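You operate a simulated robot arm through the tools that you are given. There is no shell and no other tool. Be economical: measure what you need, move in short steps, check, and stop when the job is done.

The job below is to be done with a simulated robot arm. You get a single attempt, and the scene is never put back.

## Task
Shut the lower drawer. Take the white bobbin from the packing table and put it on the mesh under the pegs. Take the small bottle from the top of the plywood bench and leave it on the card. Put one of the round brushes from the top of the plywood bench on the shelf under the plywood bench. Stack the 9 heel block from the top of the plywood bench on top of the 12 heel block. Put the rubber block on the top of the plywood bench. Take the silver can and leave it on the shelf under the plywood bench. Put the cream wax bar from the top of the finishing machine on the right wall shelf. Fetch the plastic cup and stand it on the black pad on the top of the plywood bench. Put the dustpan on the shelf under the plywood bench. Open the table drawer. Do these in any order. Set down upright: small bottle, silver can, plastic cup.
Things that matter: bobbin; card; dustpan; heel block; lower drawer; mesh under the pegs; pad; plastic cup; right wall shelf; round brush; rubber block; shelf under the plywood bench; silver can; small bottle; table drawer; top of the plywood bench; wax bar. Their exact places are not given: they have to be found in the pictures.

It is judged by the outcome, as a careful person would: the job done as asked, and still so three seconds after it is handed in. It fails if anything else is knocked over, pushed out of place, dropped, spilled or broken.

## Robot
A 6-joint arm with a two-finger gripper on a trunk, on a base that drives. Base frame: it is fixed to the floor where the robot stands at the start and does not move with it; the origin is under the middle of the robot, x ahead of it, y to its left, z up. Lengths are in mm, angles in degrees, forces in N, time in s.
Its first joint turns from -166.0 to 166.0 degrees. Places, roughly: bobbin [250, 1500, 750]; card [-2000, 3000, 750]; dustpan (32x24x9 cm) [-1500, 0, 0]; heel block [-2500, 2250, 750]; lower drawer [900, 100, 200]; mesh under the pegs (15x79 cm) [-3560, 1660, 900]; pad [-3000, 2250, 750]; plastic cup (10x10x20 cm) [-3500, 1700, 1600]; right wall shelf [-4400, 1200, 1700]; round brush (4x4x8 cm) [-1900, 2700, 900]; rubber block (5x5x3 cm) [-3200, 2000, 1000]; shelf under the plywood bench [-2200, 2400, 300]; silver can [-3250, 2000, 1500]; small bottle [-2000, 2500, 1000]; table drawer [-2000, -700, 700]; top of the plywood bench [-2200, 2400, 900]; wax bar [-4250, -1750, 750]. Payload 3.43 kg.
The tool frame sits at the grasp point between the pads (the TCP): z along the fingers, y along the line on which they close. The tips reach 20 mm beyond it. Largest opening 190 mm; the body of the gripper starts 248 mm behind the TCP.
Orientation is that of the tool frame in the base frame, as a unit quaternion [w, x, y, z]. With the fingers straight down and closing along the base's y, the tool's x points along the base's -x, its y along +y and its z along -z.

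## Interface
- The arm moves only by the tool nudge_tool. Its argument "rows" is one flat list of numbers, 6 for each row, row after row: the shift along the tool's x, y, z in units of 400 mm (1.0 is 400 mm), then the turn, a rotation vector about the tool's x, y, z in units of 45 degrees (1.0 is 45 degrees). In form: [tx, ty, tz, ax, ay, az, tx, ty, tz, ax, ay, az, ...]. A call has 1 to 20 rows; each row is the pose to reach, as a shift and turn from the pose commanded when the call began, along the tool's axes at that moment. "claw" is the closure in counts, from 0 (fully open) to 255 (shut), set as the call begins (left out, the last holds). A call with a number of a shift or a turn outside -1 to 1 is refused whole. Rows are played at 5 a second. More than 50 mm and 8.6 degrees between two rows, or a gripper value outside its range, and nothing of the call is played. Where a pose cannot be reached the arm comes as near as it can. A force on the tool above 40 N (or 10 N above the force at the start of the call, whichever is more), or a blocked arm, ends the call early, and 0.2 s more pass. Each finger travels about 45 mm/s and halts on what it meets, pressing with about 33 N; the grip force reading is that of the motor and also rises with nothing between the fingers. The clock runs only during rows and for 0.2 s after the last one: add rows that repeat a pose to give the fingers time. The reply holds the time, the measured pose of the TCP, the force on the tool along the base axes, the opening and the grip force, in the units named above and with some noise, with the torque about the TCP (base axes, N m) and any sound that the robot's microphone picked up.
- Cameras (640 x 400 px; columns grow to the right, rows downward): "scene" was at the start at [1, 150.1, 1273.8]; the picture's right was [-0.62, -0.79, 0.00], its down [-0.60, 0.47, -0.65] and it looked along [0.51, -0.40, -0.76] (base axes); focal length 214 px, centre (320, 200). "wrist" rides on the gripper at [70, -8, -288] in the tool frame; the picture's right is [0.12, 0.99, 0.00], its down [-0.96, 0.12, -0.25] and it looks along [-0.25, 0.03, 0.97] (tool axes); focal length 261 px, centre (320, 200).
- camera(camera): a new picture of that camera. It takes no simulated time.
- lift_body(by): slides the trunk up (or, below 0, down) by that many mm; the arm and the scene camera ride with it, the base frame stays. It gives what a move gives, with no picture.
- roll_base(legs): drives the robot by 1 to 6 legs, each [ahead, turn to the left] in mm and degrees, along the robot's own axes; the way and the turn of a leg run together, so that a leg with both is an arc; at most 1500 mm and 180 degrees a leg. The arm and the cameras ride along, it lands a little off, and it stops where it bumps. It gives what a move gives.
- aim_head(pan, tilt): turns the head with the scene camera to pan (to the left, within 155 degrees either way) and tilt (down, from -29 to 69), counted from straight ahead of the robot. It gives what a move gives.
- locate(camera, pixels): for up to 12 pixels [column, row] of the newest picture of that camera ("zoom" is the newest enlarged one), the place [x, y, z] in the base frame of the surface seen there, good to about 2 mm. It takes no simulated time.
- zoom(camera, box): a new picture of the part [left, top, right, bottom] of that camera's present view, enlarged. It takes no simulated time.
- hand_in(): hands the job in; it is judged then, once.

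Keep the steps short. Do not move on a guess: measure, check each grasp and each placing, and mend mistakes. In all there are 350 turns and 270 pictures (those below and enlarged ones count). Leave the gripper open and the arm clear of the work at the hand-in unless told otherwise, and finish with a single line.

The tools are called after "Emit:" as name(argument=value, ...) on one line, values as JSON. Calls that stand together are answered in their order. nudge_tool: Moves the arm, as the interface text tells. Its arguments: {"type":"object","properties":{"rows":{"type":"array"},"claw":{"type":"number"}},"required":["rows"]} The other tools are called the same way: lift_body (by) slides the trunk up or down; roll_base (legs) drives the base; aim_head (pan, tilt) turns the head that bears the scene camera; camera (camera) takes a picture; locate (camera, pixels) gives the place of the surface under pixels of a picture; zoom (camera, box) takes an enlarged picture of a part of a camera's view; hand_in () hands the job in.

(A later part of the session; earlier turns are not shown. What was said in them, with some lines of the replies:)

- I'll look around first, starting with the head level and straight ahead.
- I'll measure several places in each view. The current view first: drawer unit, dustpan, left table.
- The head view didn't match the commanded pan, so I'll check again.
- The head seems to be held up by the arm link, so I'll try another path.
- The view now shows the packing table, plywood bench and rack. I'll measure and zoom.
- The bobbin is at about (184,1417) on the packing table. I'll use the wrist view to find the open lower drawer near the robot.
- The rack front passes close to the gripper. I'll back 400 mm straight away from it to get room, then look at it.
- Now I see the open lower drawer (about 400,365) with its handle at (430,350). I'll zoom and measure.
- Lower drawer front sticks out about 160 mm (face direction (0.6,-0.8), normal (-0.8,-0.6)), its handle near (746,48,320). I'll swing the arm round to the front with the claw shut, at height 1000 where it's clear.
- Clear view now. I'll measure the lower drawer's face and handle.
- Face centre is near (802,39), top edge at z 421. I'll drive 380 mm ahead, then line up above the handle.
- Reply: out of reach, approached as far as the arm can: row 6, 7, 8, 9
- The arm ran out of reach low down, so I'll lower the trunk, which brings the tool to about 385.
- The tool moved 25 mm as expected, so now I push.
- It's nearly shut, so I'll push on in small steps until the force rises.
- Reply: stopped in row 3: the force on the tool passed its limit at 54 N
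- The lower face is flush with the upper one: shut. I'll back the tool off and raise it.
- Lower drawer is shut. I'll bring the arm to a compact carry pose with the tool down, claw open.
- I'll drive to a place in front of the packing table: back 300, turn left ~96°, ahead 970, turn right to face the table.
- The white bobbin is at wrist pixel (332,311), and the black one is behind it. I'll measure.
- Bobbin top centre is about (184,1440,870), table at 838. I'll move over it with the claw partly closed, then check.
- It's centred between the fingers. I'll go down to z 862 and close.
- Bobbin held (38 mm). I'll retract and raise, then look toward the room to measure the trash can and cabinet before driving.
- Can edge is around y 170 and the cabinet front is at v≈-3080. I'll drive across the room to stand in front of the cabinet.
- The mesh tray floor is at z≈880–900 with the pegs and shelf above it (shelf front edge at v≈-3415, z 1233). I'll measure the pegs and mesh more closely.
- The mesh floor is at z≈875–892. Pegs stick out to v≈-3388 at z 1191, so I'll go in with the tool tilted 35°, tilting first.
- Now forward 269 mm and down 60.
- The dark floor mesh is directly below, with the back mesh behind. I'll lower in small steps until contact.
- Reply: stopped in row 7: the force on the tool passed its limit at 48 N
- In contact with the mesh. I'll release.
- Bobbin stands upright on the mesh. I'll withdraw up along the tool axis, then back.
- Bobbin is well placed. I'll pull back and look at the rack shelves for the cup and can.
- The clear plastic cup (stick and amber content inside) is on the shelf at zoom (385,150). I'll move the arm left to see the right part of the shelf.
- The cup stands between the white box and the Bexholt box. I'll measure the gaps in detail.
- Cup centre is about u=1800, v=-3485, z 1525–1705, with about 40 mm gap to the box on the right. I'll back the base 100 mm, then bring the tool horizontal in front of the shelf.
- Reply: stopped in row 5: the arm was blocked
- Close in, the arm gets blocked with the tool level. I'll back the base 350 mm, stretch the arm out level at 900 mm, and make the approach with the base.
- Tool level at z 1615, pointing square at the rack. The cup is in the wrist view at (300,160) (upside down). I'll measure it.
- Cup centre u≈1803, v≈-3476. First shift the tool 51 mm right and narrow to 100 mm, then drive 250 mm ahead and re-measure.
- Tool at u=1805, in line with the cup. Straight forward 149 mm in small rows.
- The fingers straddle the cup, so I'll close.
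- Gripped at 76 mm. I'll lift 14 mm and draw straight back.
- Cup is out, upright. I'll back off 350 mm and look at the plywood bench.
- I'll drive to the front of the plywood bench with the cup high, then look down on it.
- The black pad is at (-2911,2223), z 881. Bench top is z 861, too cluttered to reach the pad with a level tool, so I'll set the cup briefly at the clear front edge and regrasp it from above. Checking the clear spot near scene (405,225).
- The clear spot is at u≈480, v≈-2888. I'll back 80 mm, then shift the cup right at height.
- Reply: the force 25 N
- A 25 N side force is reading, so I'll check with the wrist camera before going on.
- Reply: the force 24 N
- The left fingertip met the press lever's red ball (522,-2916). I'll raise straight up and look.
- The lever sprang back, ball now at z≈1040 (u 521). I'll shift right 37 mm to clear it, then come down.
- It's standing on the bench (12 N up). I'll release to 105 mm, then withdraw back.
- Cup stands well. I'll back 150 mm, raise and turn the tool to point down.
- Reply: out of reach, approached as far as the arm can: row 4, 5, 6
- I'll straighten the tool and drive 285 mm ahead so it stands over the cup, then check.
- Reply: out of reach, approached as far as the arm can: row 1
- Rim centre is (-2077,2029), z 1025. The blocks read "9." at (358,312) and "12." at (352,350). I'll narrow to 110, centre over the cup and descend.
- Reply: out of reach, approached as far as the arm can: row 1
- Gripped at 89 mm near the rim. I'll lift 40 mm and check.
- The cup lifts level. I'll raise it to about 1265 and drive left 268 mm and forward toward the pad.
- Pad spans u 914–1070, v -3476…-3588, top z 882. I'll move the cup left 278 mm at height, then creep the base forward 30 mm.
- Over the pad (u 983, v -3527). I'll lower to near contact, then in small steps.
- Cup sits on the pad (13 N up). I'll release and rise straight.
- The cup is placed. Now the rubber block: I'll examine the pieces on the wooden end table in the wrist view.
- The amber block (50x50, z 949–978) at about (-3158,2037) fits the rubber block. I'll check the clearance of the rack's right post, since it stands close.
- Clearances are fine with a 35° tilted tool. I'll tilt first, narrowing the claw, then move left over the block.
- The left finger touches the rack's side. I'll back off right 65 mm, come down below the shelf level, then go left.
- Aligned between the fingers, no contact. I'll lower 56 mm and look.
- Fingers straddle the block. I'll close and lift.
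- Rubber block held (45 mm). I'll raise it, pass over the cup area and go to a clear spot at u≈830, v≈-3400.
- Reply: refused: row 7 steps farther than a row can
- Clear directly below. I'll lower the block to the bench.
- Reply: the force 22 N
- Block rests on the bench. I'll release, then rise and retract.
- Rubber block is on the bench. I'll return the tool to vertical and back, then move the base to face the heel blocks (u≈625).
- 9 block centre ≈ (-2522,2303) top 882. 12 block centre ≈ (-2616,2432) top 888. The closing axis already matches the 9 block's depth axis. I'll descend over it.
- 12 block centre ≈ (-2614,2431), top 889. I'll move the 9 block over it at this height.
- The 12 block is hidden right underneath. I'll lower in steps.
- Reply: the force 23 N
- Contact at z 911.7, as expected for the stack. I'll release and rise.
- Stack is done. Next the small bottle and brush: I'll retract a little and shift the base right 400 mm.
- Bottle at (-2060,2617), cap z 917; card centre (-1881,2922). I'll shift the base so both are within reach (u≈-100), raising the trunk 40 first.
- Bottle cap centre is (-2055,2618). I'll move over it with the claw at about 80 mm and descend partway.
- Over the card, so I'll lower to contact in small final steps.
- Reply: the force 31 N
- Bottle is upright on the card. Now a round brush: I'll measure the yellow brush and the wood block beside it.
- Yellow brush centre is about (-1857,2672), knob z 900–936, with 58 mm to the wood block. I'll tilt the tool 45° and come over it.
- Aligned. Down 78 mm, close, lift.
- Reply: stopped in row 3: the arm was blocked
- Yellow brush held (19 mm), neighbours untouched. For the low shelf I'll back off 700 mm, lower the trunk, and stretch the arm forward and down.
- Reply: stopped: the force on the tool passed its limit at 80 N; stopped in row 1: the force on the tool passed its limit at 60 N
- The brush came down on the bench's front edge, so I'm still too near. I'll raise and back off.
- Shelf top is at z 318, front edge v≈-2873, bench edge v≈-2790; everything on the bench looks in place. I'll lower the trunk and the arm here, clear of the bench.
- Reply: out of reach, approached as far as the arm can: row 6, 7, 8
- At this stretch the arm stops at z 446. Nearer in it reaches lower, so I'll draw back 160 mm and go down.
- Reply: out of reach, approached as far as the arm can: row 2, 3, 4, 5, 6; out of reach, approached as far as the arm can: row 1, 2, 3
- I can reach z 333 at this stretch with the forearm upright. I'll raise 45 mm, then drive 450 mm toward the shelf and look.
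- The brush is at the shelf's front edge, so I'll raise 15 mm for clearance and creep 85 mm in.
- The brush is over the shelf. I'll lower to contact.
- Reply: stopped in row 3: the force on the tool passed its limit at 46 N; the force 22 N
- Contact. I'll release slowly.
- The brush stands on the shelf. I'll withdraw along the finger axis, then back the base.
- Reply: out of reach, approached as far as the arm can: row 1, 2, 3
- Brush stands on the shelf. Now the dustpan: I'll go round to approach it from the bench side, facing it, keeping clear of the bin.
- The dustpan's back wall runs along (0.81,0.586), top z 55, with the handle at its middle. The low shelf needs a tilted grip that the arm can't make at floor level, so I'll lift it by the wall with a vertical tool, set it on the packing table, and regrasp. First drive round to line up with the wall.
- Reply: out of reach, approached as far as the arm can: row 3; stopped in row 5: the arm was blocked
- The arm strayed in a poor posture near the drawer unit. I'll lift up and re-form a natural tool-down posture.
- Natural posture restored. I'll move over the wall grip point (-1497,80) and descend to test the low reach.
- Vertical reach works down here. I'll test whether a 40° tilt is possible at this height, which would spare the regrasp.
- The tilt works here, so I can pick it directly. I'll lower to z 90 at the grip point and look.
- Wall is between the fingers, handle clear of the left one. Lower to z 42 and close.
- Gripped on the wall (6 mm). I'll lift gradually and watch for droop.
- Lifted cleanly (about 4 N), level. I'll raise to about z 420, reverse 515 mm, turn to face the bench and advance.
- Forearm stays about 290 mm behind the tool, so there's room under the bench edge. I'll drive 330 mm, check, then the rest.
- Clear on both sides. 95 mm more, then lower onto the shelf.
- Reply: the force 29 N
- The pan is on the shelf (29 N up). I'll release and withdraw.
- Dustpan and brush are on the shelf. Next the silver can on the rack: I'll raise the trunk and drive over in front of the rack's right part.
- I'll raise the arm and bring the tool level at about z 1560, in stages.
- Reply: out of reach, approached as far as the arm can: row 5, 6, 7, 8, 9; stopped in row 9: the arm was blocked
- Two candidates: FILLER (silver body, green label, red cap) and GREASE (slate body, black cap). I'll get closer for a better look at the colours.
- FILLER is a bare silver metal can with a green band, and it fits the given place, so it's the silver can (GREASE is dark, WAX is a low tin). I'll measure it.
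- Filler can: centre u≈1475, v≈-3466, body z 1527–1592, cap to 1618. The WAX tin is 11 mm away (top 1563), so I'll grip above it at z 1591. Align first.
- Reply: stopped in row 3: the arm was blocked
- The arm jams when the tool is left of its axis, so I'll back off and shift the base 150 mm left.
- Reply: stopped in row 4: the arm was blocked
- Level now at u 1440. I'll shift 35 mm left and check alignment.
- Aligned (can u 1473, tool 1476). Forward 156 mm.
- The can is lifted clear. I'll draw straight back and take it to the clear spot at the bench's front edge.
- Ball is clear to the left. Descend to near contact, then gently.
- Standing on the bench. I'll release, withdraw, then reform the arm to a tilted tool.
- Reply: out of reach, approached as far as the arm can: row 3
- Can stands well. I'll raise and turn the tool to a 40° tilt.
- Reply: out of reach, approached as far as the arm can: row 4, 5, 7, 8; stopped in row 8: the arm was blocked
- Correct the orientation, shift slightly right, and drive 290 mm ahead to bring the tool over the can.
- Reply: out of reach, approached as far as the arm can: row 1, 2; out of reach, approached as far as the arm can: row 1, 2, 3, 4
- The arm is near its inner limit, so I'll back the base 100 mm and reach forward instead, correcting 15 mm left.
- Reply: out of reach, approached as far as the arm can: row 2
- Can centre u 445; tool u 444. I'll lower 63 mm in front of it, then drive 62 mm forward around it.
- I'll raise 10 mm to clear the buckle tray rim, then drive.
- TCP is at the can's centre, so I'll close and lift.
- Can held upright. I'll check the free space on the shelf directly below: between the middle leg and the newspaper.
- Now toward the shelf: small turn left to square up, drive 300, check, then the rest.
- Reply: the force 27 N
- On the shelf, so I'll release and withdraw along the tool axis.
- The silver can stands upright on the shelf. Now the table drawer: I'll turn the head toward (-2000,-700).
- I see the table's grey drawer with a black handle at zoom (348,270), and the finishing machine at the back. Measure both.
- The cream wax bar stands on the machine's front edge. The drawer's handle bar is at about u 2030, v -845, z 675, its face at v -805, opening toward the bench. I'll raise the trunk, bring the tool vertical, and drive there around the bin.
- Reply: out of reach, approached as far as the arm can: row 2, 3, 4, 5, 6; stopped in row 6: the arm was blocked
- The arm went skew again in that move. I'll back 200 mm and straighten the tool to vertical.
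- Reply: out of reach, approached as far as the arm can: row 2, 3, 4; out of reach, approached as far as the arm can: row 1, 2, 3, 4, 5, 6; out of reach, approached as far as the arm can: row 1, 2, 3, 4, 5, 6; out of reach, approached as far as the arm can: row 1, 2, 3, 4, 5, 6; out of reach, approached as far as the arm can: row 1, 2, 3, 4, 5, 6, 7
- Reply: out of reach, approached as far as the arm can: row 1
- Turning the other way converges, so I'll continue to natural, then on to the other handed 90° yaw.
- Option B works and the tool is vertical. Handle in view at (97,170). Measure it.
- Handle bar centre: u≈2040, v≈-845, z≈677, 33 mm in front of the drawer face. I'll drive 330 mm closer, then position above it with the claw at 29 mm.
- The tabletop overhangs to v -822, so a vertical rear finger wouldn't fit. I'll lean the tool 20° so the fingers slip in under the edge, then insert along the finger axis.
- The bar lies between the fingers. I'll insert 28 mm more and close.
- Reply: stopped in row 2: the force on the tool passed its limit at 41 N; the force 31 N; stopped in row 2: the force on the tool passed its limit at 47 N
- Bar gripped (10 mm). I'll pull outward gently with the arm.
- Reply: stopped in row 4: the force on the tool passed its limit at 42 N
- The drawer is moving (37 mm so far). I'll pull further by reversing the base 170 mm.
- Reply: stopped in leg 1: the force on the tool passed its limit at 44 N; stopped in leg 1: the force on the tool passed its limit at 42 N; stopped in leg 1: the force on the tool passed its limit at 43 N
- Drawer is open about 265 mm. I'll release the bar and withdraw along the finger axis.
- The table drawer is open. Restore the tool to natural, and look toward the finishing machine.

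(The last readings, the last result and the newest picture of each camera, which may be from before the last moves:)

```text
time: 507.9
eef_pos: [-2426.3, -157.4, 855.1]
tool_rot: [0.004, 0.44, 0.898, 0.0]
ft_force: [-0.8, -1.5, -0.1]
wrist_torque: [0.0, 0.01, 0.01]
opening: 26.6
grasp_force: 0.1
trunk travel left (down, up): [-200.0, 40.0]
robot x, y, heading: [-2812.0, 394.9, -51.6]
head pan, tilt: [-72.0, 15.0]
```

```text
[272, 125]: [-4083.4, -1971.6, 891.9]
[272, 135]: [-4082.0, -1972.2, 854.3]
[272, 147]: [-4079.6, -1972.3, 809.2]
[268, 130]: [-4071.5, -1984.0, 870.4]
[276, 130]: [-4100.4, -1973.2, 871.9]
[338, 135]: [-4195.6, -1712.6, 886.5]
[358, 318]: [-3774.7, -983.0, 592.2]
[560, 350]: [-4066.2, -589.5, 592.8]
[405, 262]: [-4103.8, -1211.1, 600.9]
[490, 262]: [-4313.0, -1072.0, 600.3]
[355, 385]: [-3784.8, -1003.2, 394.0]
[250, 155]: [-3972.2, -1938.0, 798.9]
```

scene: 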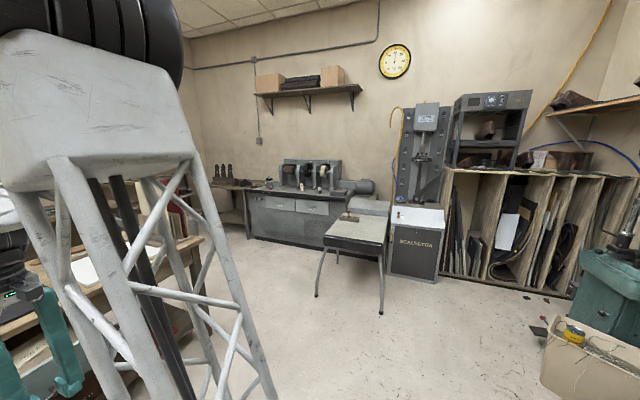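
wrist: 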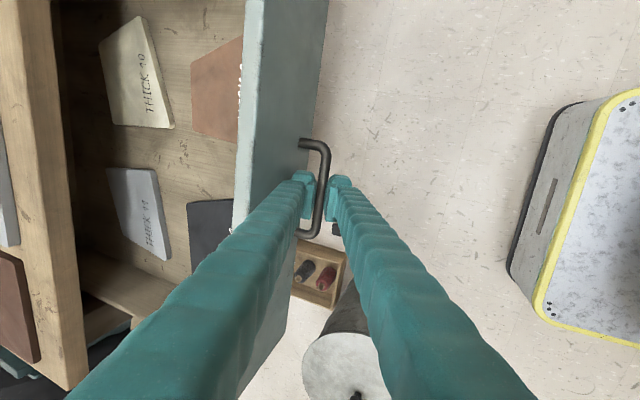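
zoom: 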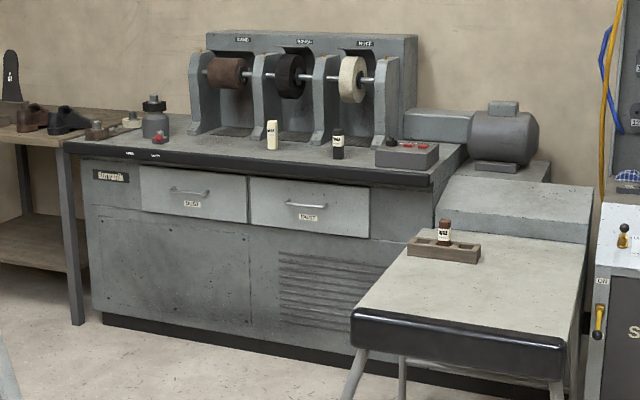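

Cream wax bar: centre u≈4458, v≈-869, z 800–905, standing 115 mm in from the machine's front edge. I'll raise the tool and drive to face it.

Emit:
nudge_tool(rows=[0, 0, -0.11, 0, 0, 0, 0, 0, -0.22, 0, 0, 0, 0, 0, -0.33, 0, 0, 0], claw=150)

Emit:
roll_base(legs=[[0, -54.4], [970, 0], [973, 0], [0, -37.1]])

Emit:
aim_head(pan=0, tilt=25)

Emit:
camera(camera="scene")

Emit:
camera(camera="wrist")

```text
time: 508.7
eef_pos: [-2425.7, -160.0, 986.0]
tool_rot: [0.004, 0.441, 0.898, 0.0]
ft_force: [0.5, -0.6, 0.5]
wrist_torque: [0.06, 0.07, -0.01]
opening: 78.2
grasp_force: 0.1
trunk travel left (down, up): [-200.0, 40.0]
robot x, y, heading: [-2815.0, 393.0, -51.5]
head pan, tilt: [-72.0, 15.0]
```

```text
time: 523.0
eef_pos: [-3860.2, -1904.2, 986.5]
tool_rot: [0.003, 0.946, 0.325, -0.004]
ft_force: [0.2, -0.8, 0.7]
wrist_torque: [0.0, 0.02, -0.02]
opening: 78.2
grasp_force: 0.1
trunk travel left (down, up): [-200.0, 40.0]
robot x, y, heading: [-3308.5, -1516.3, -141.1]
head pan, tilt: [-72.0, 15.0]
```

```text
time: 524.4
eef_pos: [-3861.4, -1906.3, 985.6]
tool_rot: [0.004, 0.946, 0.325, -0.004]
ft_force: [0.1, 0.1, -0.6]
wrist_torque: [-0.03, -0.01, -0.01]
opening: 78.3
grasp_force: 0.0
trunk travel left (down, up): [-200.0, 40.0]
robot x, y, heading: [-3309.9, -1516.5, -141.2]
head pan, tilt: [0.0, 25.0]
```

```text
52 pictures are left
```

scene: 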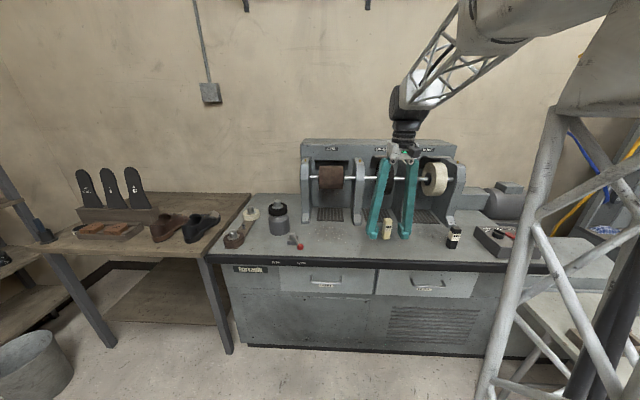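

```text
51 pictures are left
```

wrist: 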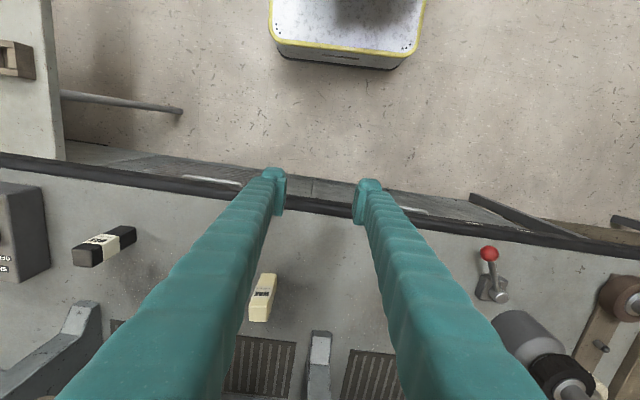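

Emit:
locate(camera="wrist", pixels=[[260, 313], [252, 312], [269, 313], [260, 305], [260, 319], [265, 280], [110, 250]])

Emit:
zoom(camera="wrist", box=[220, 250, 320, 340])

```text
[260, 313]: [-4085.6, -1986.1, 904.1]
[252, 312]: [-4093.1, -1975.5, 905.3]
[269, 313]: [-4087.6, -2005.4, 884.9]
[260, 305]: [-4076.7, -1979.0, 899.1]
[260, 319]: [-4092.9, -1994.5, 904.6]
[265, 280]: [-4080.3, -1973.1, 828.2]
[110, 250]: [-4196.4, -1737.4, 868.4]
```

```text
4.44 times, centred on (270, 295) of wrist
```

zoom: 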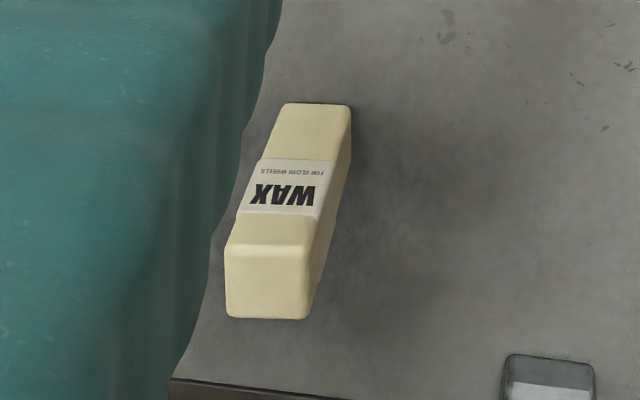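

Bar top centre (-4087,-1985). I'll grip it with a level tool so it stays upright for the high shelf. Back off 330 mm and level the tool at a longer reach.

Emit:
roll_base(legs=[[-330, 0]])

Emit:
nudge_tool(rows=[-0.05, 0, 0, 0, -0.167, 0, -0.1, 0, 0, 0, -0.333, 0, -0.15, 0, 0, 0, -0.5, 0, -0.2, 0, 0, 0, -0.667, 0, -0.25, 0, 0, 0, -0.833, 0, -0.3, 0, 0, 0, -1, 0])

Emit:
nudge_tool(rows=[-0.05, 0, 0.05, 0, -0.167, 0, -0.1, 0, 0.1, 0, -0.333, 0, -0.14, 0, 0.14, 0, -0.5, 0, -0.18, 0, 0.18, 0, -0.667, 0, -0.22, 0, 0.22, 0, -0.833, 0, -0.25, 0, 0.25, 0, -1, 0])

```text
time: 526.5
eef_pos: [-3606.3, -1702.6, 985.8]
tool_rot: [0.003, 0.945, 0.326, -0.003]
ft_force: [-0.3, 0.6, 0.0]
wrist_torque: [0.01, 0.01, -0.01]
opening: 78.5
grasp_force: 0.0
trunk travel left (down, up): [-200.0, 40.0]
robot x, y, heading: [-3055.9, -1314.1, -141.0]
head pan, tilt: [0.0, 25.0]
```

```text
time: 528.0
eef_pos: [-3700.7, -1776.0, 987.7]
tool_rot: [0.128, 0.871, 0.3, -0.366]
ft_force: [1.3, -0.2, 0.1]
wrist_torque: [-0.01, 0.05, -0.04]
opening: 78.3
grasp_force: 0.0
trunk travel left (down, up): [-200.0, 40.0]
robot x, y, heading: [-3054.2, -1314.2, -141.4]
head pan, tilt: [0.0, 25.0]
```

```text
time: 529.5
eef_pos: [-3781.8, -1882.0, 998.6]
tool_rot: [0.307, 0.647, 0.311, -0.625]
ft_force: [0.1, 0.3, 1.2]
wrist_torque: [0.01, 0.0, -0.03]
opening: 78.4
grasp_force: 0.1
out of reach, approached as far as the arm can: row 1, 2, 3, 4, 5, 6
trunk travel left (down, up): [-200.0, 40.0]
robot x, y, heading: [-3056.7, -1313.3, -141.1]
head pan, tilt: [0.0, 25.0]
stopped in row 6: the arm was blocked; the commanded pose is now the measured one
```

Emit:
nudge_tool(rows=[0, -0.03, 0, 0.166, 0, 0, 0, -0.06, 0, 0.331, 0, 0])

Emit:
camera(camera="wrist")

```text
time: 530.1
eef_pos: [-3796.7, -1871.9, 1009.8]
tool_rot: [0.276, 0.672, 0.262, -0.635]
ft_force: [0.6, -0.9, 0.3]
wrist_torque: [0.03, -0.01, 0.0]
opening: 78.1
grasp_force: 0.0
out of reach, approached as far as the arm can: row 1, 2
trunk travel left (down, up): [-200.0, 40.0]
robot x, y, heading: [-3054.3, -1315.2, -141.1]
head pan, tilt: [0.0, 25.0]
```

```text
49 pictures are left
```

wrist: 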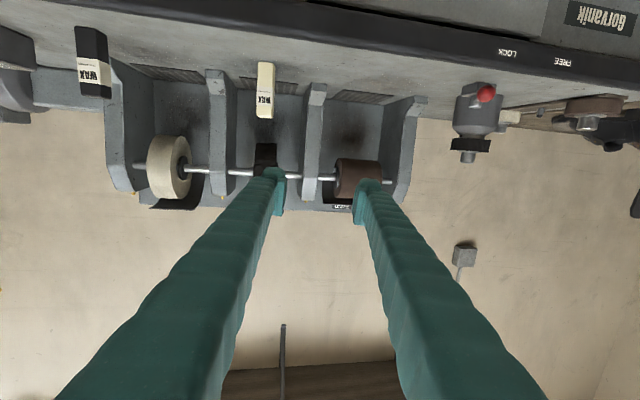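

Emit:
nudge_tool(rows=[0, -0.09, 0.02, 0.09, 0, 0, 0, -0.18, 0.05, 0.18, 0, 0])

```text
time: 530.8
eef_pos: [-3873.8, -1812.8, 1007.6]
tool_rot: [0.239, 0.686, 0.232, -0.647]
ft_force: [1.4, 0.0, 1.4]
wrist_torque: [0.05, -0.04, -0.09]
opening: 78.3
grasp_force: 0.1
out of reach, approached as far as the arm can: row 1, 2
trunk travel left (down, up): [-200.0, 40.0]
robot x, y, heading: [-3056.7, -1309.3, -141.1]
head pan, tilt: [0.0, 25.0]
```

Now level, heading matches the base, and the bar is straight ahead (274 mm, 2 mm off line). I'll lower the trunk 150 and drive 180 ahead.

Emit:
lift_body(by=-150)

Emit:
roll_base(legs=[[170, 0]])

Emit:
camera(camera="wrist")

Emit:
locate(camera="wrist", pixels=[[325, 130], [318, 130], [333, 130], [325, 160], [325, 110], [320, 170], [328, 150]])

```text
time: 532.5
eef_pos: [-3873.7, -1812.7, 856.8]
tool_rot: [0.239, 0.686, 0.231, -0.647]
ft_force: [0.3, 0.5, 0.4]
wrist_torque: [-0.05, 0.01, -0.02]
opening: 78.4
grasp_force: 0.1
trunk travel left (down, up): [-50.0, 190.0]
robot x, y, heading: [-3055.8, -1313.4, -141.0]
head pan, tilt: [0.0, 25.0]
```

```text
time: 534.0
eef_pos: [-4006.9, -1919.2, 856.6]
tool_rot: [0.24, 0.686, 0.232, -0.647]
ft_force: [0.9, -0.3, -0.1]
wrist_torque: [0.02, -0.01, -0.03]
opening: 78.3
grasp_force: 0.1
trunk travel left (down, up): [-50.0, 190.0]
robot x, y, heading: [-3191.2, -1418.0, -141.1]
head pan, tilt: [0.0, 25.0]
```

```text
48 pictures are left
```

wrist: 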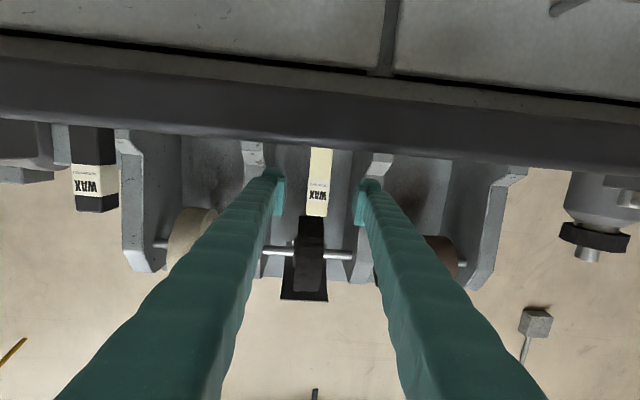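

```text
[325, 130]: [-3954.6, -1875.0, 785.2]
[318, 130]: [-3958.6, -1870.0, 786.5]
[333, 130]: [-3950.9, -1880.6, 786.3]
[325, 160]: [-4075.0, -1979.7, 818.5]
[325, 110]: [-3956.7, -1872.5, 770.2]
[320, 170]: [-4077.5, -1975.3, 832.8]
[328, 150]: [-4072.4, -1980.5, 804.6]
```

Bar is centred between the fingers. Forward 103 mm, close, lift.

Emit:
nudge_tool(rows=[0, 0, 0.09, 0, 0, 0, 0, 0, 0.18, 0, 0, 0, 0, 0, 0.255, 0, 0, 0])

Emit:
nudge_tool(rows=[0, 0, 0, 0, 0, 0, 0, 0, 0, 0, 0, 0, 0, 0, 0, 0, 0, 0, 0, 0, 0, 0, 0, 0, 0, 0, 0, 0, 0, 0], claw=250)

Emit:
lift_body(by=60)

Emit:
camera(camera="wrist")

```text
time: 534.8
eef_pos: [-4090.7, -1979.0, 854.7]
tool_rot: [0.244, 0.685, 0.236, -0.645]
ft_force: [-0.1, 0.4, 0.7]
wrist_torque: [0.03, -0.07, -0.01]
opening: 78.3
grasp_force: 0.1
out of reach, approached as far as the arm can: row 3
trunk travel left (down, up): [-50.0, 190.0]
robot x, y, heading: [-3191.4, -1420.8, -141.4]
head pan, tilt: [0.0, 25.0]
```

```text
time: 536.0
eef_pos: [-4091.6, -1978.2, 854.1]
tool_rot: [0.243, 0.686, 0.235, -0.645]
ft_force: [-0.8, -0.1, -0.2]
wrist_torque: [0.01, 0.05, 0.01]
opening: 30.7
grasp_force: 33.1
trunk travel left (down, up): [-50.0, 190.0]
robot x, y, heading: [-3187.4, -1417.4, -141.0]
head pan, tilt: [0.0, 25.0]
```

```text
time: 537.0
eef_pos: [-4090.1, -1978.9, 914.5]
tool_rot: [0.243, 0.685, 0.236, -0.645]
ft_force: [0.0, -0.1, -2.0]
wrist_torque: [0.01, -0.03, -0.01]
opening: 30.6
grasp_force: 33.2
trunk travel left (down, up): [-110.0, 130.0]
robot x, y, heading: [-3189.8, -1422.9, -141.1]
head pan, tilt: [0.0, 25.0]
```

```text
47 pictures are left
```

wrist: 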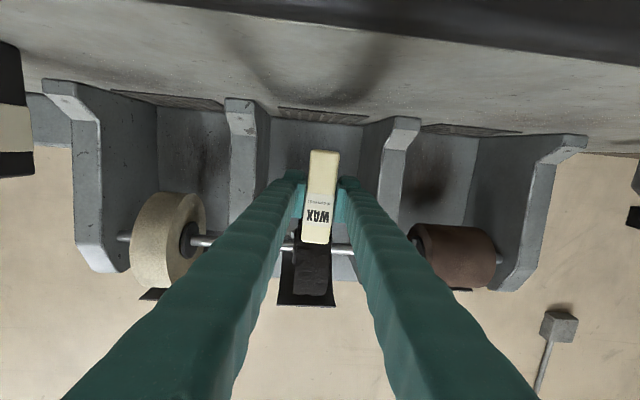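

Cream wax bar held upright. Raise fully, reverse 250 mm, turn toward the right wall and advance.

Emit:
lift_body(by=130)

Emit:
roll_base(legs=[[-250, 0], [0, -92], [700, 0], [750, 0]])

Emit:
aim_head(pan=0, tilt=0)

Emit:
camera(camera="scene")

```text
time: 538.5
eef_pos: [-4091.8, -1977.9, 1043.5]
tool_rot: [0.243, 0.685, 0.235, -0.645]
ft_force: [-0.9, -0.6, -0.7]
wrist_torque: [0.04, 0.01, 0.02]
opening: 30.8
grasp_force: 33.5
trunk travel left (down, up): [-240.0, 0.0]
robot x, y, heading: [-3192.4, -1417.3, -141.3]
head pan, tilt: [0.0, 25.0]
```

```text
time: 540.5
eef_pos: [-3946.2, -1846.0, 1044.5]
tool_rot: [0.242, 0.685, 0.235, -0.646]
ft_force: [-0.7, 0.7, -1.3]
wrist_torque: [-0.02, 0.0, 0.01]
opening: 30.5
grasp_force: 33.1
trunk travel left (down, up): [-240.0, 0.0]
robot x, y, heading: [-3048.0, -1290.2, -142.6]
head pan, tilt: [0.0, 25.0]
stopped in leg 1: the robot was blocked; the commanded pose is now the measured one
```

```text
time: 541.4
eef_pos: [-3947.8, -1847.0, 1043.8]
tool_rot: [0.242, 0.685, 0.235, -0.646]
ft_force: [-0.2, 0.0, -1.0]
wrist_torque: [-0.03, 0.0, 0.06]
opening: 30.6
grasp_force: 33.1
trunk travel left (down, up): [-240.0, 0.0]
robot x, y, heading: [-3043.5, -1289.8, -142.2]
head pan, tilt: [0.0, 0.0]
```

```text
46 pictures are left
```

scene: 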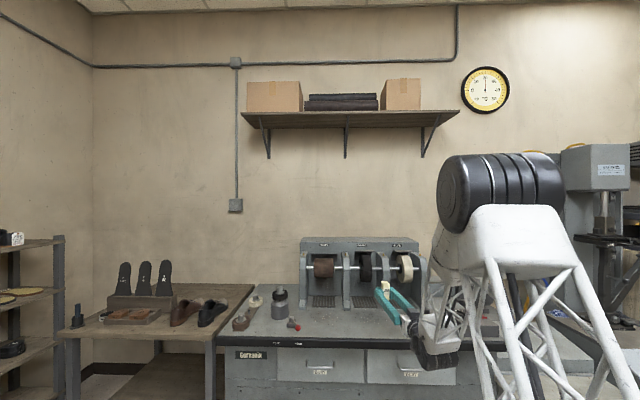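

The base bumped something behind. I'll look back to see what.

Emit:
aim_head(pan=150, tilt=40)

Emit:
camera(camera="scene")

```text
time: 543.7
eef_pos: [-3947.2, -1847.5, 1043.9]
tool_rot: [0.242, 0.686, 0.234, -0.645]
ft_force: [0.4, 1.3, -0.2]
wrist_torque: [-0.02, 0.03, -0.01]
opening: 30.7
grasp_force: 33.7
trunk travel left (down, up): [-240.0, 0.0]
robot x, y, heading: [-3047.3, -1290.1, -142.4]
head pan, tilt: [150.0, 40.0]
```

```text
45 pictures are left
```

scene: 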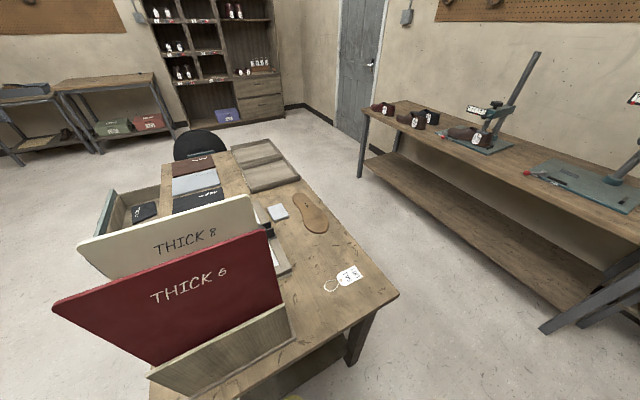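

It touched the table's end; nothing on it has fallen or moved visibly. I'll go 100 mm forward before turning, then advance toward the right wall.

Emit:
roll_base(legs=[[100, 0], [0, -94.5], [700, 0], [750, 0], [0, 3.8]])

Emit:
aim_head(pan=10, tilt=5)

Emit:
camera(camera="scene")

```text
time: 550.6
eef_pos: [-3780.0, -202.7, 1045.2]
tool_rot: [-0.301, 0.643, -0.336, -0.62]
ft_force: [-0.1, 0.1, -0.8]
wrist_torque: [-0.01, -0.03, 0.01]
opening: 30.6
grasp_force: 32.8
trunk travel left (down, up): [-240.0, 0.0]
robot x, y, heading: [-3274.9, -1132.8, 124.7]
head pan, tilt: [150.0, 40.0]
stopped in leg 3: the robot was blocked; the commanded pose is now the measured one
```

```text
time: 552.9
eef_pos: [-3780.2, -203.2, 1042.4]
tool_rot: [-0.301, 0.643, -0.337, -0.619]
ft_force: [-1.1, -0.9, -0.8]
wrist_torque: [0.0, -0.04, 0.03]
opening: 30.7
grasp_force: 32.7
trunk travel left (down, up): [-240.0, 0.0]
robot x, y, heading: [-3273.9, -1135.6, 124.8]
head pan, tilt: [10.0, 5.0]
```

```text
44 pictures are left
```

scene: 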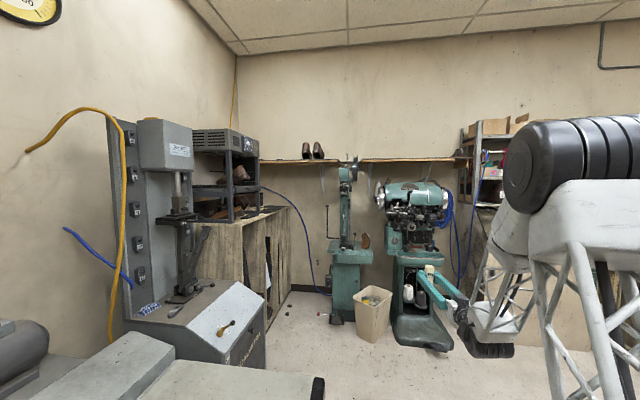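

Emit:
locate(camera="scene", pixels=[[318, 380], [322, 395], [300, 375], [200, 365], [310, 398], [250, 390]])

Emit:
aim_head(pan=20, tilt=60)

Emit:
camera(camera="scene")

```text
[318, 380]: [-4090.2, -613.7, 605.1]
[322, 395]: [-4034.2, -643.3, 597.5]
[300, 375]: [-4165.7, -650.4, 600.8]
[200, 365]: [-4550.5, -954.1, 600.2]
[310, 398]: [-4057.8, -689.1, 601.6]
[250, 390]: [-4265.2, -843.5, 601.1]
```

```text
time: 554.1
eef_pos: [-3779.4, -201.8, 1042.3]
tool_rot: [-0.302, 0.642, -0.337, -0.619]
ft_force: [-0.4, 0.5, -0.9]
wrist_torque: [-0.04, 0.01, -0.02]
opening: 30.7
grasp_force: 33.3
trunk travel left (down, up): [-240.0, 0.0]
robot x, y, heading: [-3274.9, -1133.2, 124.5]
head pan, tilt: [20.0, 60.0]
```

```text
43 pictures are left
```

scene: 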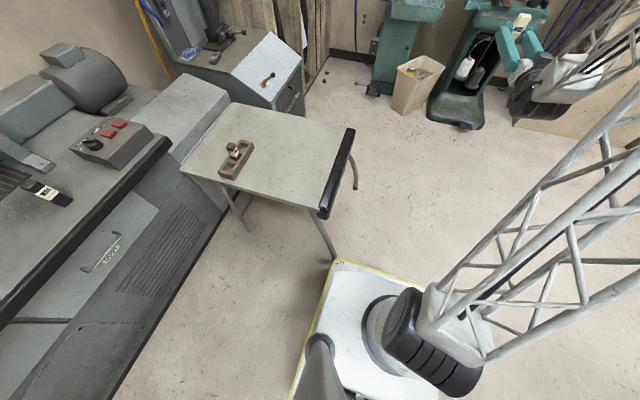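

The base's corner touched the stool's splayed leg; the stool stands where it was. I'll back off 60 mm and pass further to the right.

Emit:
roll_base(legs=[[-60, 0], [0, -30], [380, 0], [0, 31.5], [500, 0], [430, 0]])

Emit:
aim_head(pan=10, tilt=0)

Emit:
camera(camera="scene")

```text
time: 564.6
eef_pos: [-4329.1, 770.5, 1042.4]
tool_rot: [-0.286, 0.651, -0.32, -0.626]
ft_force: [12.0, -20.0, 8.6]
wrist_torque: [0.52, -0.01, -0.6]
opening: 31.1
grasp_force: 33.1
trunk travel left (down, up): [-240.0, 0.0]
robot x, y, heading: [-3785.6, -127.9, 127.4]
head pan, tilt: [20.0, 60.0]
stopped in leg 6: the force on the tool passed its limit at 434 N (the readings are from after the stop); the commanded pose is now the measured one
```

```text
time: 565.9
eef_pos: [-4329.8, 770.2, 1042.8]
tool_rot: [-0.286, 0.651, -0.32, -0.626]
ft_force: [20.4, -30.1, 11.0]
wrist_torque: [0.74, 0.07, -0.98]
opening: 31.0
grasp_force: 33.3
trunk travel left (down, up): [-240.0, 0.0]
robot x, y, heading: [-3782.6, -125.6, 127.5]
head pan, tilt: [10.0, 0.0]
```

```text
42 pictures are left
```

scene: 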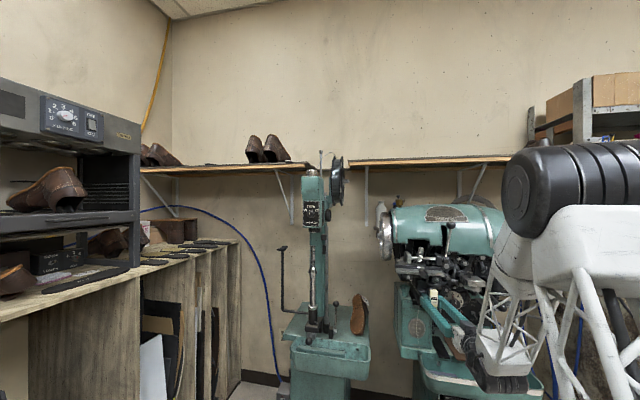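

The bar met the green machine, so I'll back off at once and check.

Emit:
roll_base(legs=[[-250, 0]])

Emit:
camera(camera="wrist")

Emit:
zoom(camera="scene", box=[280, 100, 560, 300])

Emit:
locate(camera="zoom", pixels=[[170, 152], [260, 152], [350, 150], [430, 148], [500, 148], [470, 150], [300, 160], [250, 240], [450, 260]])

```text
time: 567.7
eef_pos: [-4181.0, 571.9, 1042.2]
tool_rot: [-0.285, 0.651, -0.32, -0.626]
ft_force: [-0.3, 0.1, -1.4]
wrist_torque: [-0.05, 0.04, -0.01]
opening: 30.9
grasp_force: 32.8
trunk travel left (down, up): [-240.0, 0.0]
robot x, y, heading: [-3629.1, -325.3, 127.6]
head pan, tilt: [10.0, 0.0]
```

```text
41 pictures are left
```

wrist: 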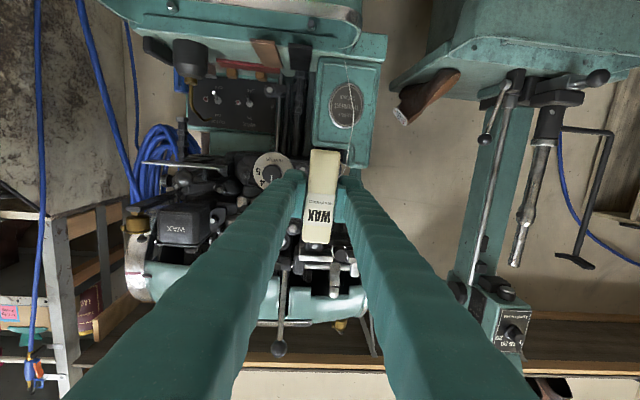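

```text
2.00 times, centred on (420, 200) of scene
```

zoom: 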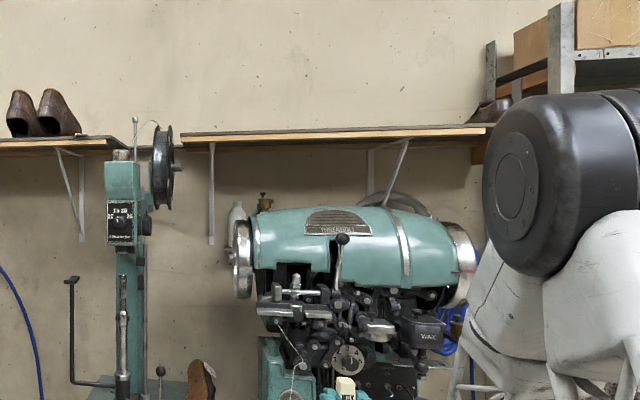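

```text
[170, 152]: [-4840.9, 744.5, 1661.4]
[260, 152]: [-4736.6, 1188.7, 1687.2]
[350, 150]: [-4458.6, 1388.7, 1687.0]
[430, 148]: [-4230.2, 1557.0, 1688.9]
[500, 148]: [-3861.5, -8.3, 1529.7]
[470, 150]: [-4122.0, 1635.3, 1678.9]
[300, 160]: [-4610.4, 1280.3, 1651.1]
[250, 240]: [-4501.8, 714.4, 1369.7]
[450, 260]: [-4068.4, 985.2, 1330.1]
```

Emit:
locate(camera="zoom", pixels=[[200, 139], [260, 138], [350, 135], [430, 131], [470, 129], [260, 131], [350, 130], [430, 126], [485, 110], [345, 330]])

```text
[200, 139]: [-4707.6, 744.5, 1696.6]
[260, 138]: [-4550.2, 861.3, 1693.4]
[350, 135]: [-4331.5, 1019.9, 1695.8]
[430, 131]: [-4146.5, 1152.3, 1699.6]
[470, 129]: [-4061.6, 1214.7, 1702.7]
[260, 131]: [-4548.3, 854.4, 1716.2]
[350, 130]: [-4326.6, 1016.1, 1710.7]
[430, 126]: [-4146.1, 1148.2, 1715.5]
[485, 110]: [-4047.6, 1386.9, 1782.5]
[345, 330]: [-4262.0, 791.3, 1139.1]
```

Right wall shelf: front edge v≈-3415, top z≈1718, u 2450–3300. I'll raise the bar to about z 1790 here first.

Emit:
nudge_tool(rows=[-0.11, 0, -0.01, 0, 0, 0, -0.22, 0, -0.02, 0, 0, 0, -0.33, 0, -0.03, 0, 0, 0, -0.44, 0, -0.04, 0, 0, 0, -0.55, 0, -0.05, 0, 0, 0, -0.66, 0, -0.06, 0, 0, 0, -0.77, 0, -0.07, 0, 0, 0, -0.88, 0, -0.08, 0, 0, 0])

Emit:
nudge_tool(rows=[-0.11, 0, 0, 0, 0, 0, -0.22, 0, 0, 0, 0, 0, -0.33, 0, 0, 0, 0, 0, -0.44, 0, 0, 0, 0, 0, -0.55, 0, 0, 0, 0, 0, -0.66, 0, 0, 0, 0, 0, -0.77, 0, 0, 0, 0, 0, -0.88, 0, 0, 0, 0, 0, -0.98, 0, 0, 0, 0, 0])

Emit:
camera(camera="wrist")

```text
time: 569.5
eef_pos: [-4166.7, 568.5, 1390.9]
tool_rot: [-0.284, 0.652, -0.319, -0.626]
ft_force: [-0.9, 0.4, -2.0]
wrist_torque: [0.07, 0.07, -0.01]
opening: 30.6
grasp_force: 33.2
trunk travel left (down, up): [-240.0, 0.0]
robot x, y, heading: [-3632.4, -331.0, 127.6]
head pan, tilt: [10.0, 0.0]
```

```text
time: 571.5
eef_pos: [-4170.1, 590.7, 1784.9]
tool_rot: [-0.286, 0.651, -0.32, -0.626]
ft_force: [-0.2, 0.1, -0.2]
wrist_torque: [-0.02, 0.01, -0.03]
opening: 30.7
grasp_force: 33.0
trunk travel left (down, up): [-240.0, 0.0]
robot x, y, heading: [-3630.2, -326.9, 127.9]
head pan, tilt: [10.0, 0.0]
```

```text
39 pictures are left
```

wrist: 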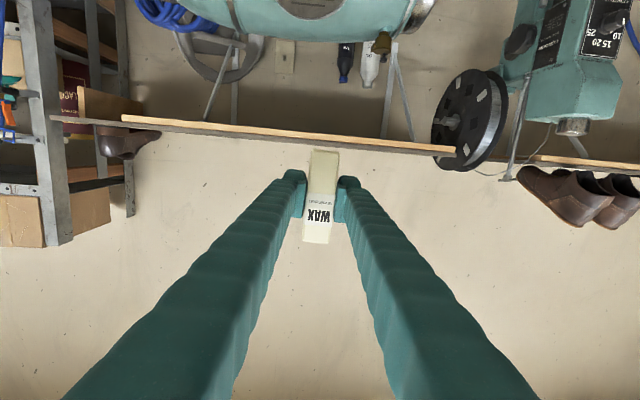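

Bar at z 1785 and level, the shelf straight ahead. Raise 10 mm and drive 430 mm.

Emit:
nudge_tool(rows=[-0.025, 0, 0, 0, 0, 0])

Emit:
roll_base(legs=[[430, 0]])

Emit:
camera(camera="wrist")

Emit:
locate(camera="wrist", pixels=[[250, 110], [400, 115], [300, 120], [360, 140], [200, 120], [320, 145]])

```text
time: 571.9
eef_pos: [-4167.9, 591.9, 1795.4]
tool_rot: [-0.285, 0.652, -0.32, -0.626]
ft_force: [0.3, 0.2, -0.7]
wrist_torque: [0.01, 0.0, 0.02]
opening: 30.5
grasp_force: 33.1
trunk travel left (down, up): [-240.0, 0.0]
robot x, y, heading: [-3631.6, -329.3, 127.7]
head pan, tilt: [10.0, 0.0]
```

```text
time: 574.5
eef_pos: [-4432.7, 937.3, 1794.8]
tool_rot: [-0.285, 0.652, -0.32, -0.626]
ft_force: [0.2, -0.9, 0.0]
wrist_torque: [0.0, 0.0, 0.0]
opening: 30.6
grasp_force: 32.7
trunk travel left (down, up): [-240.0, 0.0]
robot x, y, heading: [-3895.6, 15.4, 127.6]
head pan, tilt: [10.0, 0.0]
```

```text
38 pictures are left
```

wrist: 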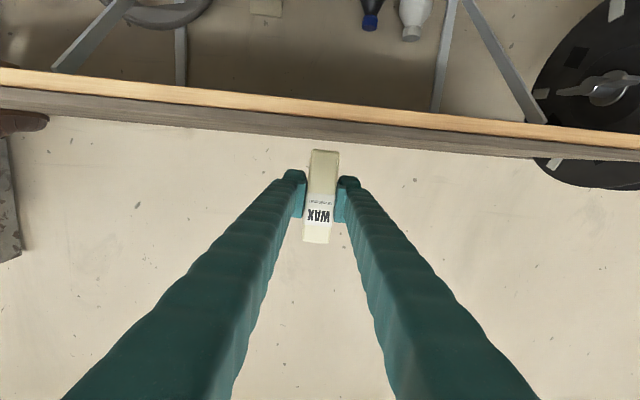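

```text
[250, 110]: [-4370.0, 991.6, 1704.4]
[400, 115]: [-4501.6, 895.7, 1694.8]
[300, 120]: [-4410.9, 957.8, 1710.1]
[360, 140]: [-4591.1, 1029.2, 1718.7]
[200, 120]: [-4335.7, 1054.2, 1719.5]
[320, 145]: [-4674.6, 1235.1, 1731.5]
```

Shelf top is z 1719. 75 mm more, then lower.

Emit:
roll_base(legs=[[80, 0]])

Emit:
nudge_tool(rows=[0.025, 0, 0, 0, 0, 0, 0.045, 0, 0, 0, 0, 0, 0.055, 0, 0, 0, 0, 0, 0.063, 0, 0, 0, 0, 0, 0.07, 0, 0, 0, 0, 0])

Emit:
camera(camera="wrist")

```text
time: 575.6
eef_pos: [-4481.4, 1001.2, 1794.3]
tool_rot: [-0.285, 0.651, -0.32, -0.626]
ft_force: [-0.4, -0.9, -0.1]
wrist_torque: [-0.01, -0.06, 0.01]
opening: 30.4
grasp_force: 32.6
trunk travel left (down, up): [-240.0, 0.0]
robot x, y, heading: [-3942.6, 81.7, 127.5]
head pan, tilt: [10.0, 0.0]
```

```text
time: 576.8
eef_pos: [-4481.1, 997.4, 1770.4]
tool_rot: [-0.286, 0.65, -0.319, -0.628]
ft_force: [-1.2, 0.8, 27.4]
wrist_torque: [0.4, -0.2, -0.01]
opening: 31.2
grasp_force: 33.2
trunk travel left (down, up): [-240.0, 0.0]
robot x, y, heading: [-3950.1, 78.2, 127.5]
head pan, tilt: [10.0, 0.0]
```

```text
37 pictures are left
```

wrist: 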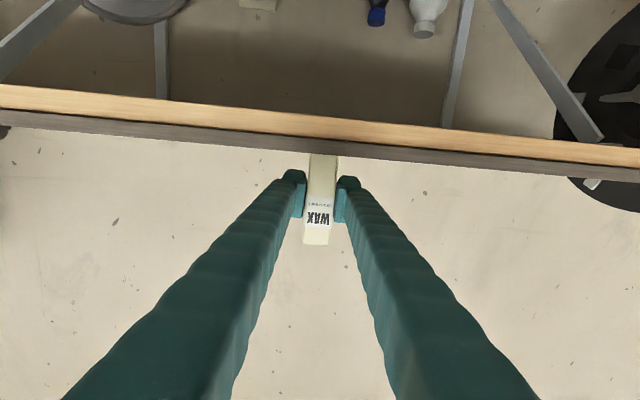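

The bar rests on the shelf (27 N up). I'll release gently and withdraw straight back along the fingers.

Emit:
nudge_tool(rows=[-0.004, 0, 0, 0, 0, 0, -0.004, 0, 0, 0, 0, 0, -0.004, 0, 0, 0, 0, 0, -0.004, 0, 0, 0, 0, 0], claw=170)

Emit:
nudge_tool(rows=[0, 0, -0.08, 0, 0, 0, 0, 0, -0.18, 0, 0, 0, 0, 0, -0.28, 0, 0, 0])

Emit:
camera(camera="wrist")

```text
time: 577.8
eef_pos: [-4482.5, 998.8, 1767.5]
tool_rot: [-0.285, 0.651, -0.32, -0.626]
ft_force: [-0.5, -1.0, 0.6]
wrist_torque: [-0.01, 0.02, -0.02]
opening: 63.3
grasp_force: 0.0
trunk travel left (down, up): [-240.0, 0.0]
robot x, y, heading: [-3943.0, 81.8, 127.5]
head pan, tilt: [10.0, 0.0]
```

```text
time: 578.6
eef_pos: [-4411.0, 913.5, 1776.3]
tool_rot: [-0.285, 0.652, -0.319, -0.626]
ft_force: [0.1, 0.7, -1.8]
wrist_torque: [0.07, 0.04, 0.01]
opening: 63.3
grasp_force: 0.0
trunk travel left (down, up): [-240.0, 0.0]
robot x, y, heading: [-3945.3, 79.8, 127.5]
head pan, tilt: [10.0, 0.0]
```

```text
36 pictures are left
```

wrist: 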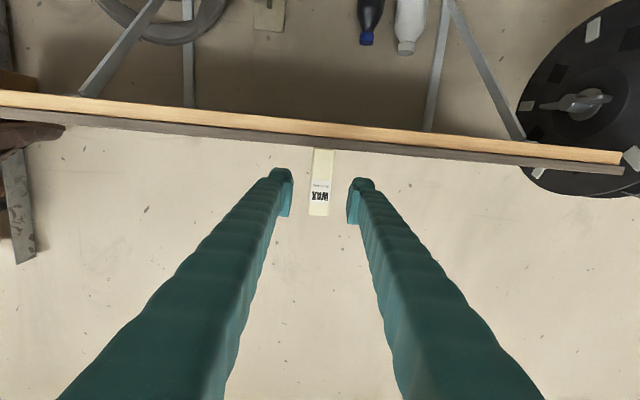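

The bar stands on the right wall shelf. I'll back the base off, open the claw and check the overall scene.

Emit:
roll_base(legs=[[-450, 0]])

Emit:
nudge_tool(rows=[0, 0, 0, 0, 0, 0, 0, 0, 0, 0, 0, 0, 0, 0, 0, 0, 0, 0, 0, 0, 0, 0, 0, 0], claw=0)

Emit:
aim_head(pan=-20, tilt=10)

Emit:
camera(camera="scene")

Emit:
zoom(camera="scene", box=[120, 60, 420, 300])

```text
time: 581.3
eef_pos: [-4143.9, 558.8, 1777.0]
tool_rot: [-0.284, 0.652, -0.318, -0.627]
ft_force: [0.0, 0.1, -0.3]
wrist_torque: [0.03, 0.06, 0.05]
opening: 63.3
grasp_force: 0.0
trunk travel left (down, up): [-240.0, 0.0]
robot x, y, heading: [-3669.5, -272.1, 127.6]
head pan, tilt: [10.0, 0.0]
```

```text
time: 582.3
eef_pos: [-4142.3, 559.0, 1777.8]
tool_rot: [-0.284, 0.652, -0.319, -0.627]
ft_force: [-0.2, 0.0, 0.7]
wrist_torque: [-0.01, 0.01, 0.01]
opening: 151.9
grasp_force: 0.0
trunk travel left (down, up): [-240.0, 0.0]
robot x, y, heading: [-3675.8, -271.8, 127.7]
head pan, tilt: [10.0, 0.0]
```

```text
time: 583.2
eef_pos: [-4143.9, 558.7, 1778.4]
tool_rot: [-0.284, 0.652, -0.319, -0.627]
ft_force: [-0.3, -0.1, 0.7]
wrist_torque: [-0.01, -0.03, -0.02]
opening: 190.3
grasp_force: 0.0
trunk travel left (down, up): [-240.0, 0.0]
robot x, y, heading: [-3669.6, -273.5, 127.7]
head pan, tilt: [-20.0, 10.0]
```

```text
35 pictures are left
```

scene: 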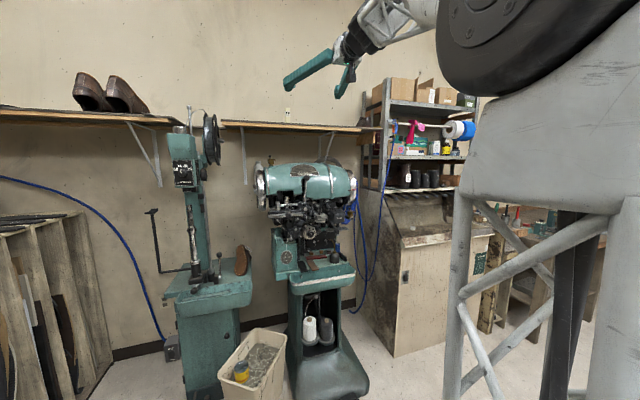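

```text
1.67 times, centred on (270, 180) of scene
```

zoom: 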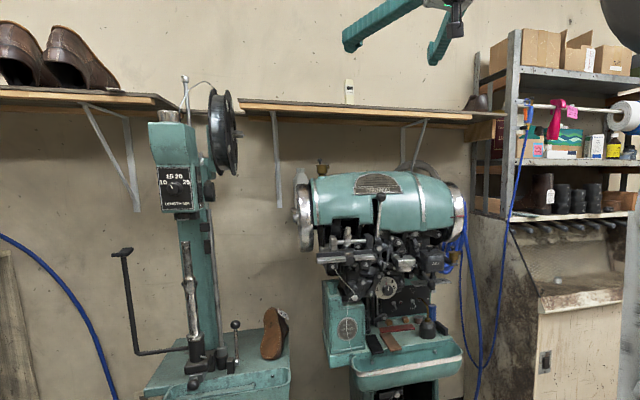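

The wax bar stands on the shelf and the machine is intact. A last look at the bench and the table.

Emit:
aim_head(pan=-66, tilt=10)

Emit:
zoom(camera="scene", box=[180, 80, 460, 280])

Emit:
aim_head(pan=-136, tilt=15)

Emit:
camera(camera="scene")

```text
time: 584.4
eef_pos: [-4144.6, 558.4, 1777.3]
tool_rot: [-0.285, 0.652, -0.319, -0.627]
ft_force: [-0.1, -0.6, 0.5]
wrist_torque: [0.04, -0.04, 0.03]
opening: 190.2
grasp_force: 0.1
trunk travel left (down, up): [-240.0, 0.0]
robot x, y, heading: [-3669.3, -272.7, 127.7]
head pan, tilt: [-66.0, 10.0]
```

```text
2.00 times, centred on (320, 180) of scene
```

zoom: 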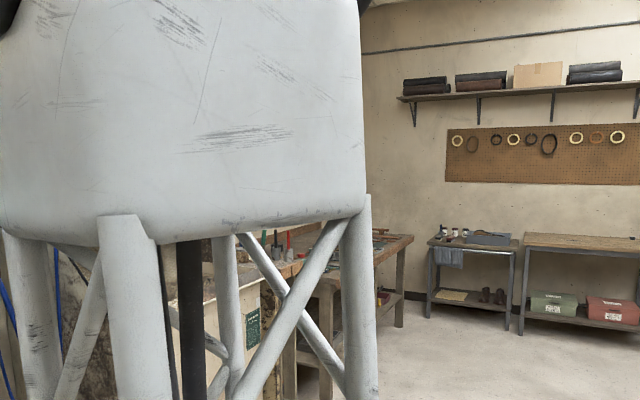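

```text
time: 585.8
eef_pos: [-4144.3, 559.1, 1776.6]
tool_rot: [-0.283, 0.652, -0.318, -0.627]
ft_force: [-0.2, 0.3, -0.5]
wrist_torque: [0.0, -0.05, 0.0]
opening: 189.8
grasp_force: 0.1
trunk travel left (down, up): [-240.0, 0.0]
robot x, y, heading: [-3671.7, -271.2, 128.2]
head pan, tilt: [-136.0, 15.0]
```

```text
32 pictures are left
```

scene: 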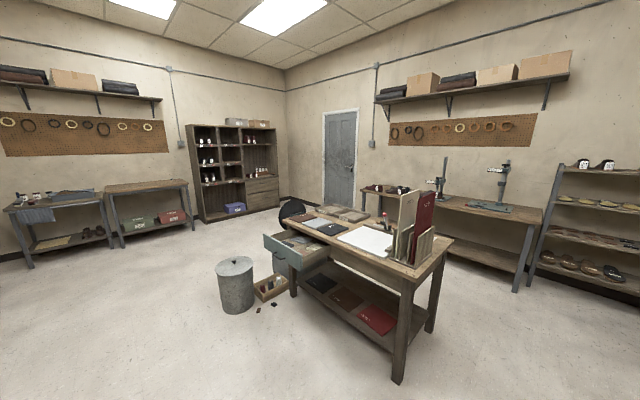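

Everything is in place: drawer open, table undisturbed, and the arm clear with the claw open. Handing in.

Emit:
hand_in()

```text
The job is handed in.
```

I did all eleven tasks and handed the job in. I took the FILLER can to be the silver can. The base lightly bumped the table end and a stool leg, and the held wax bar hit the green machine with about 430 N; I saw no damage or anything shifted.
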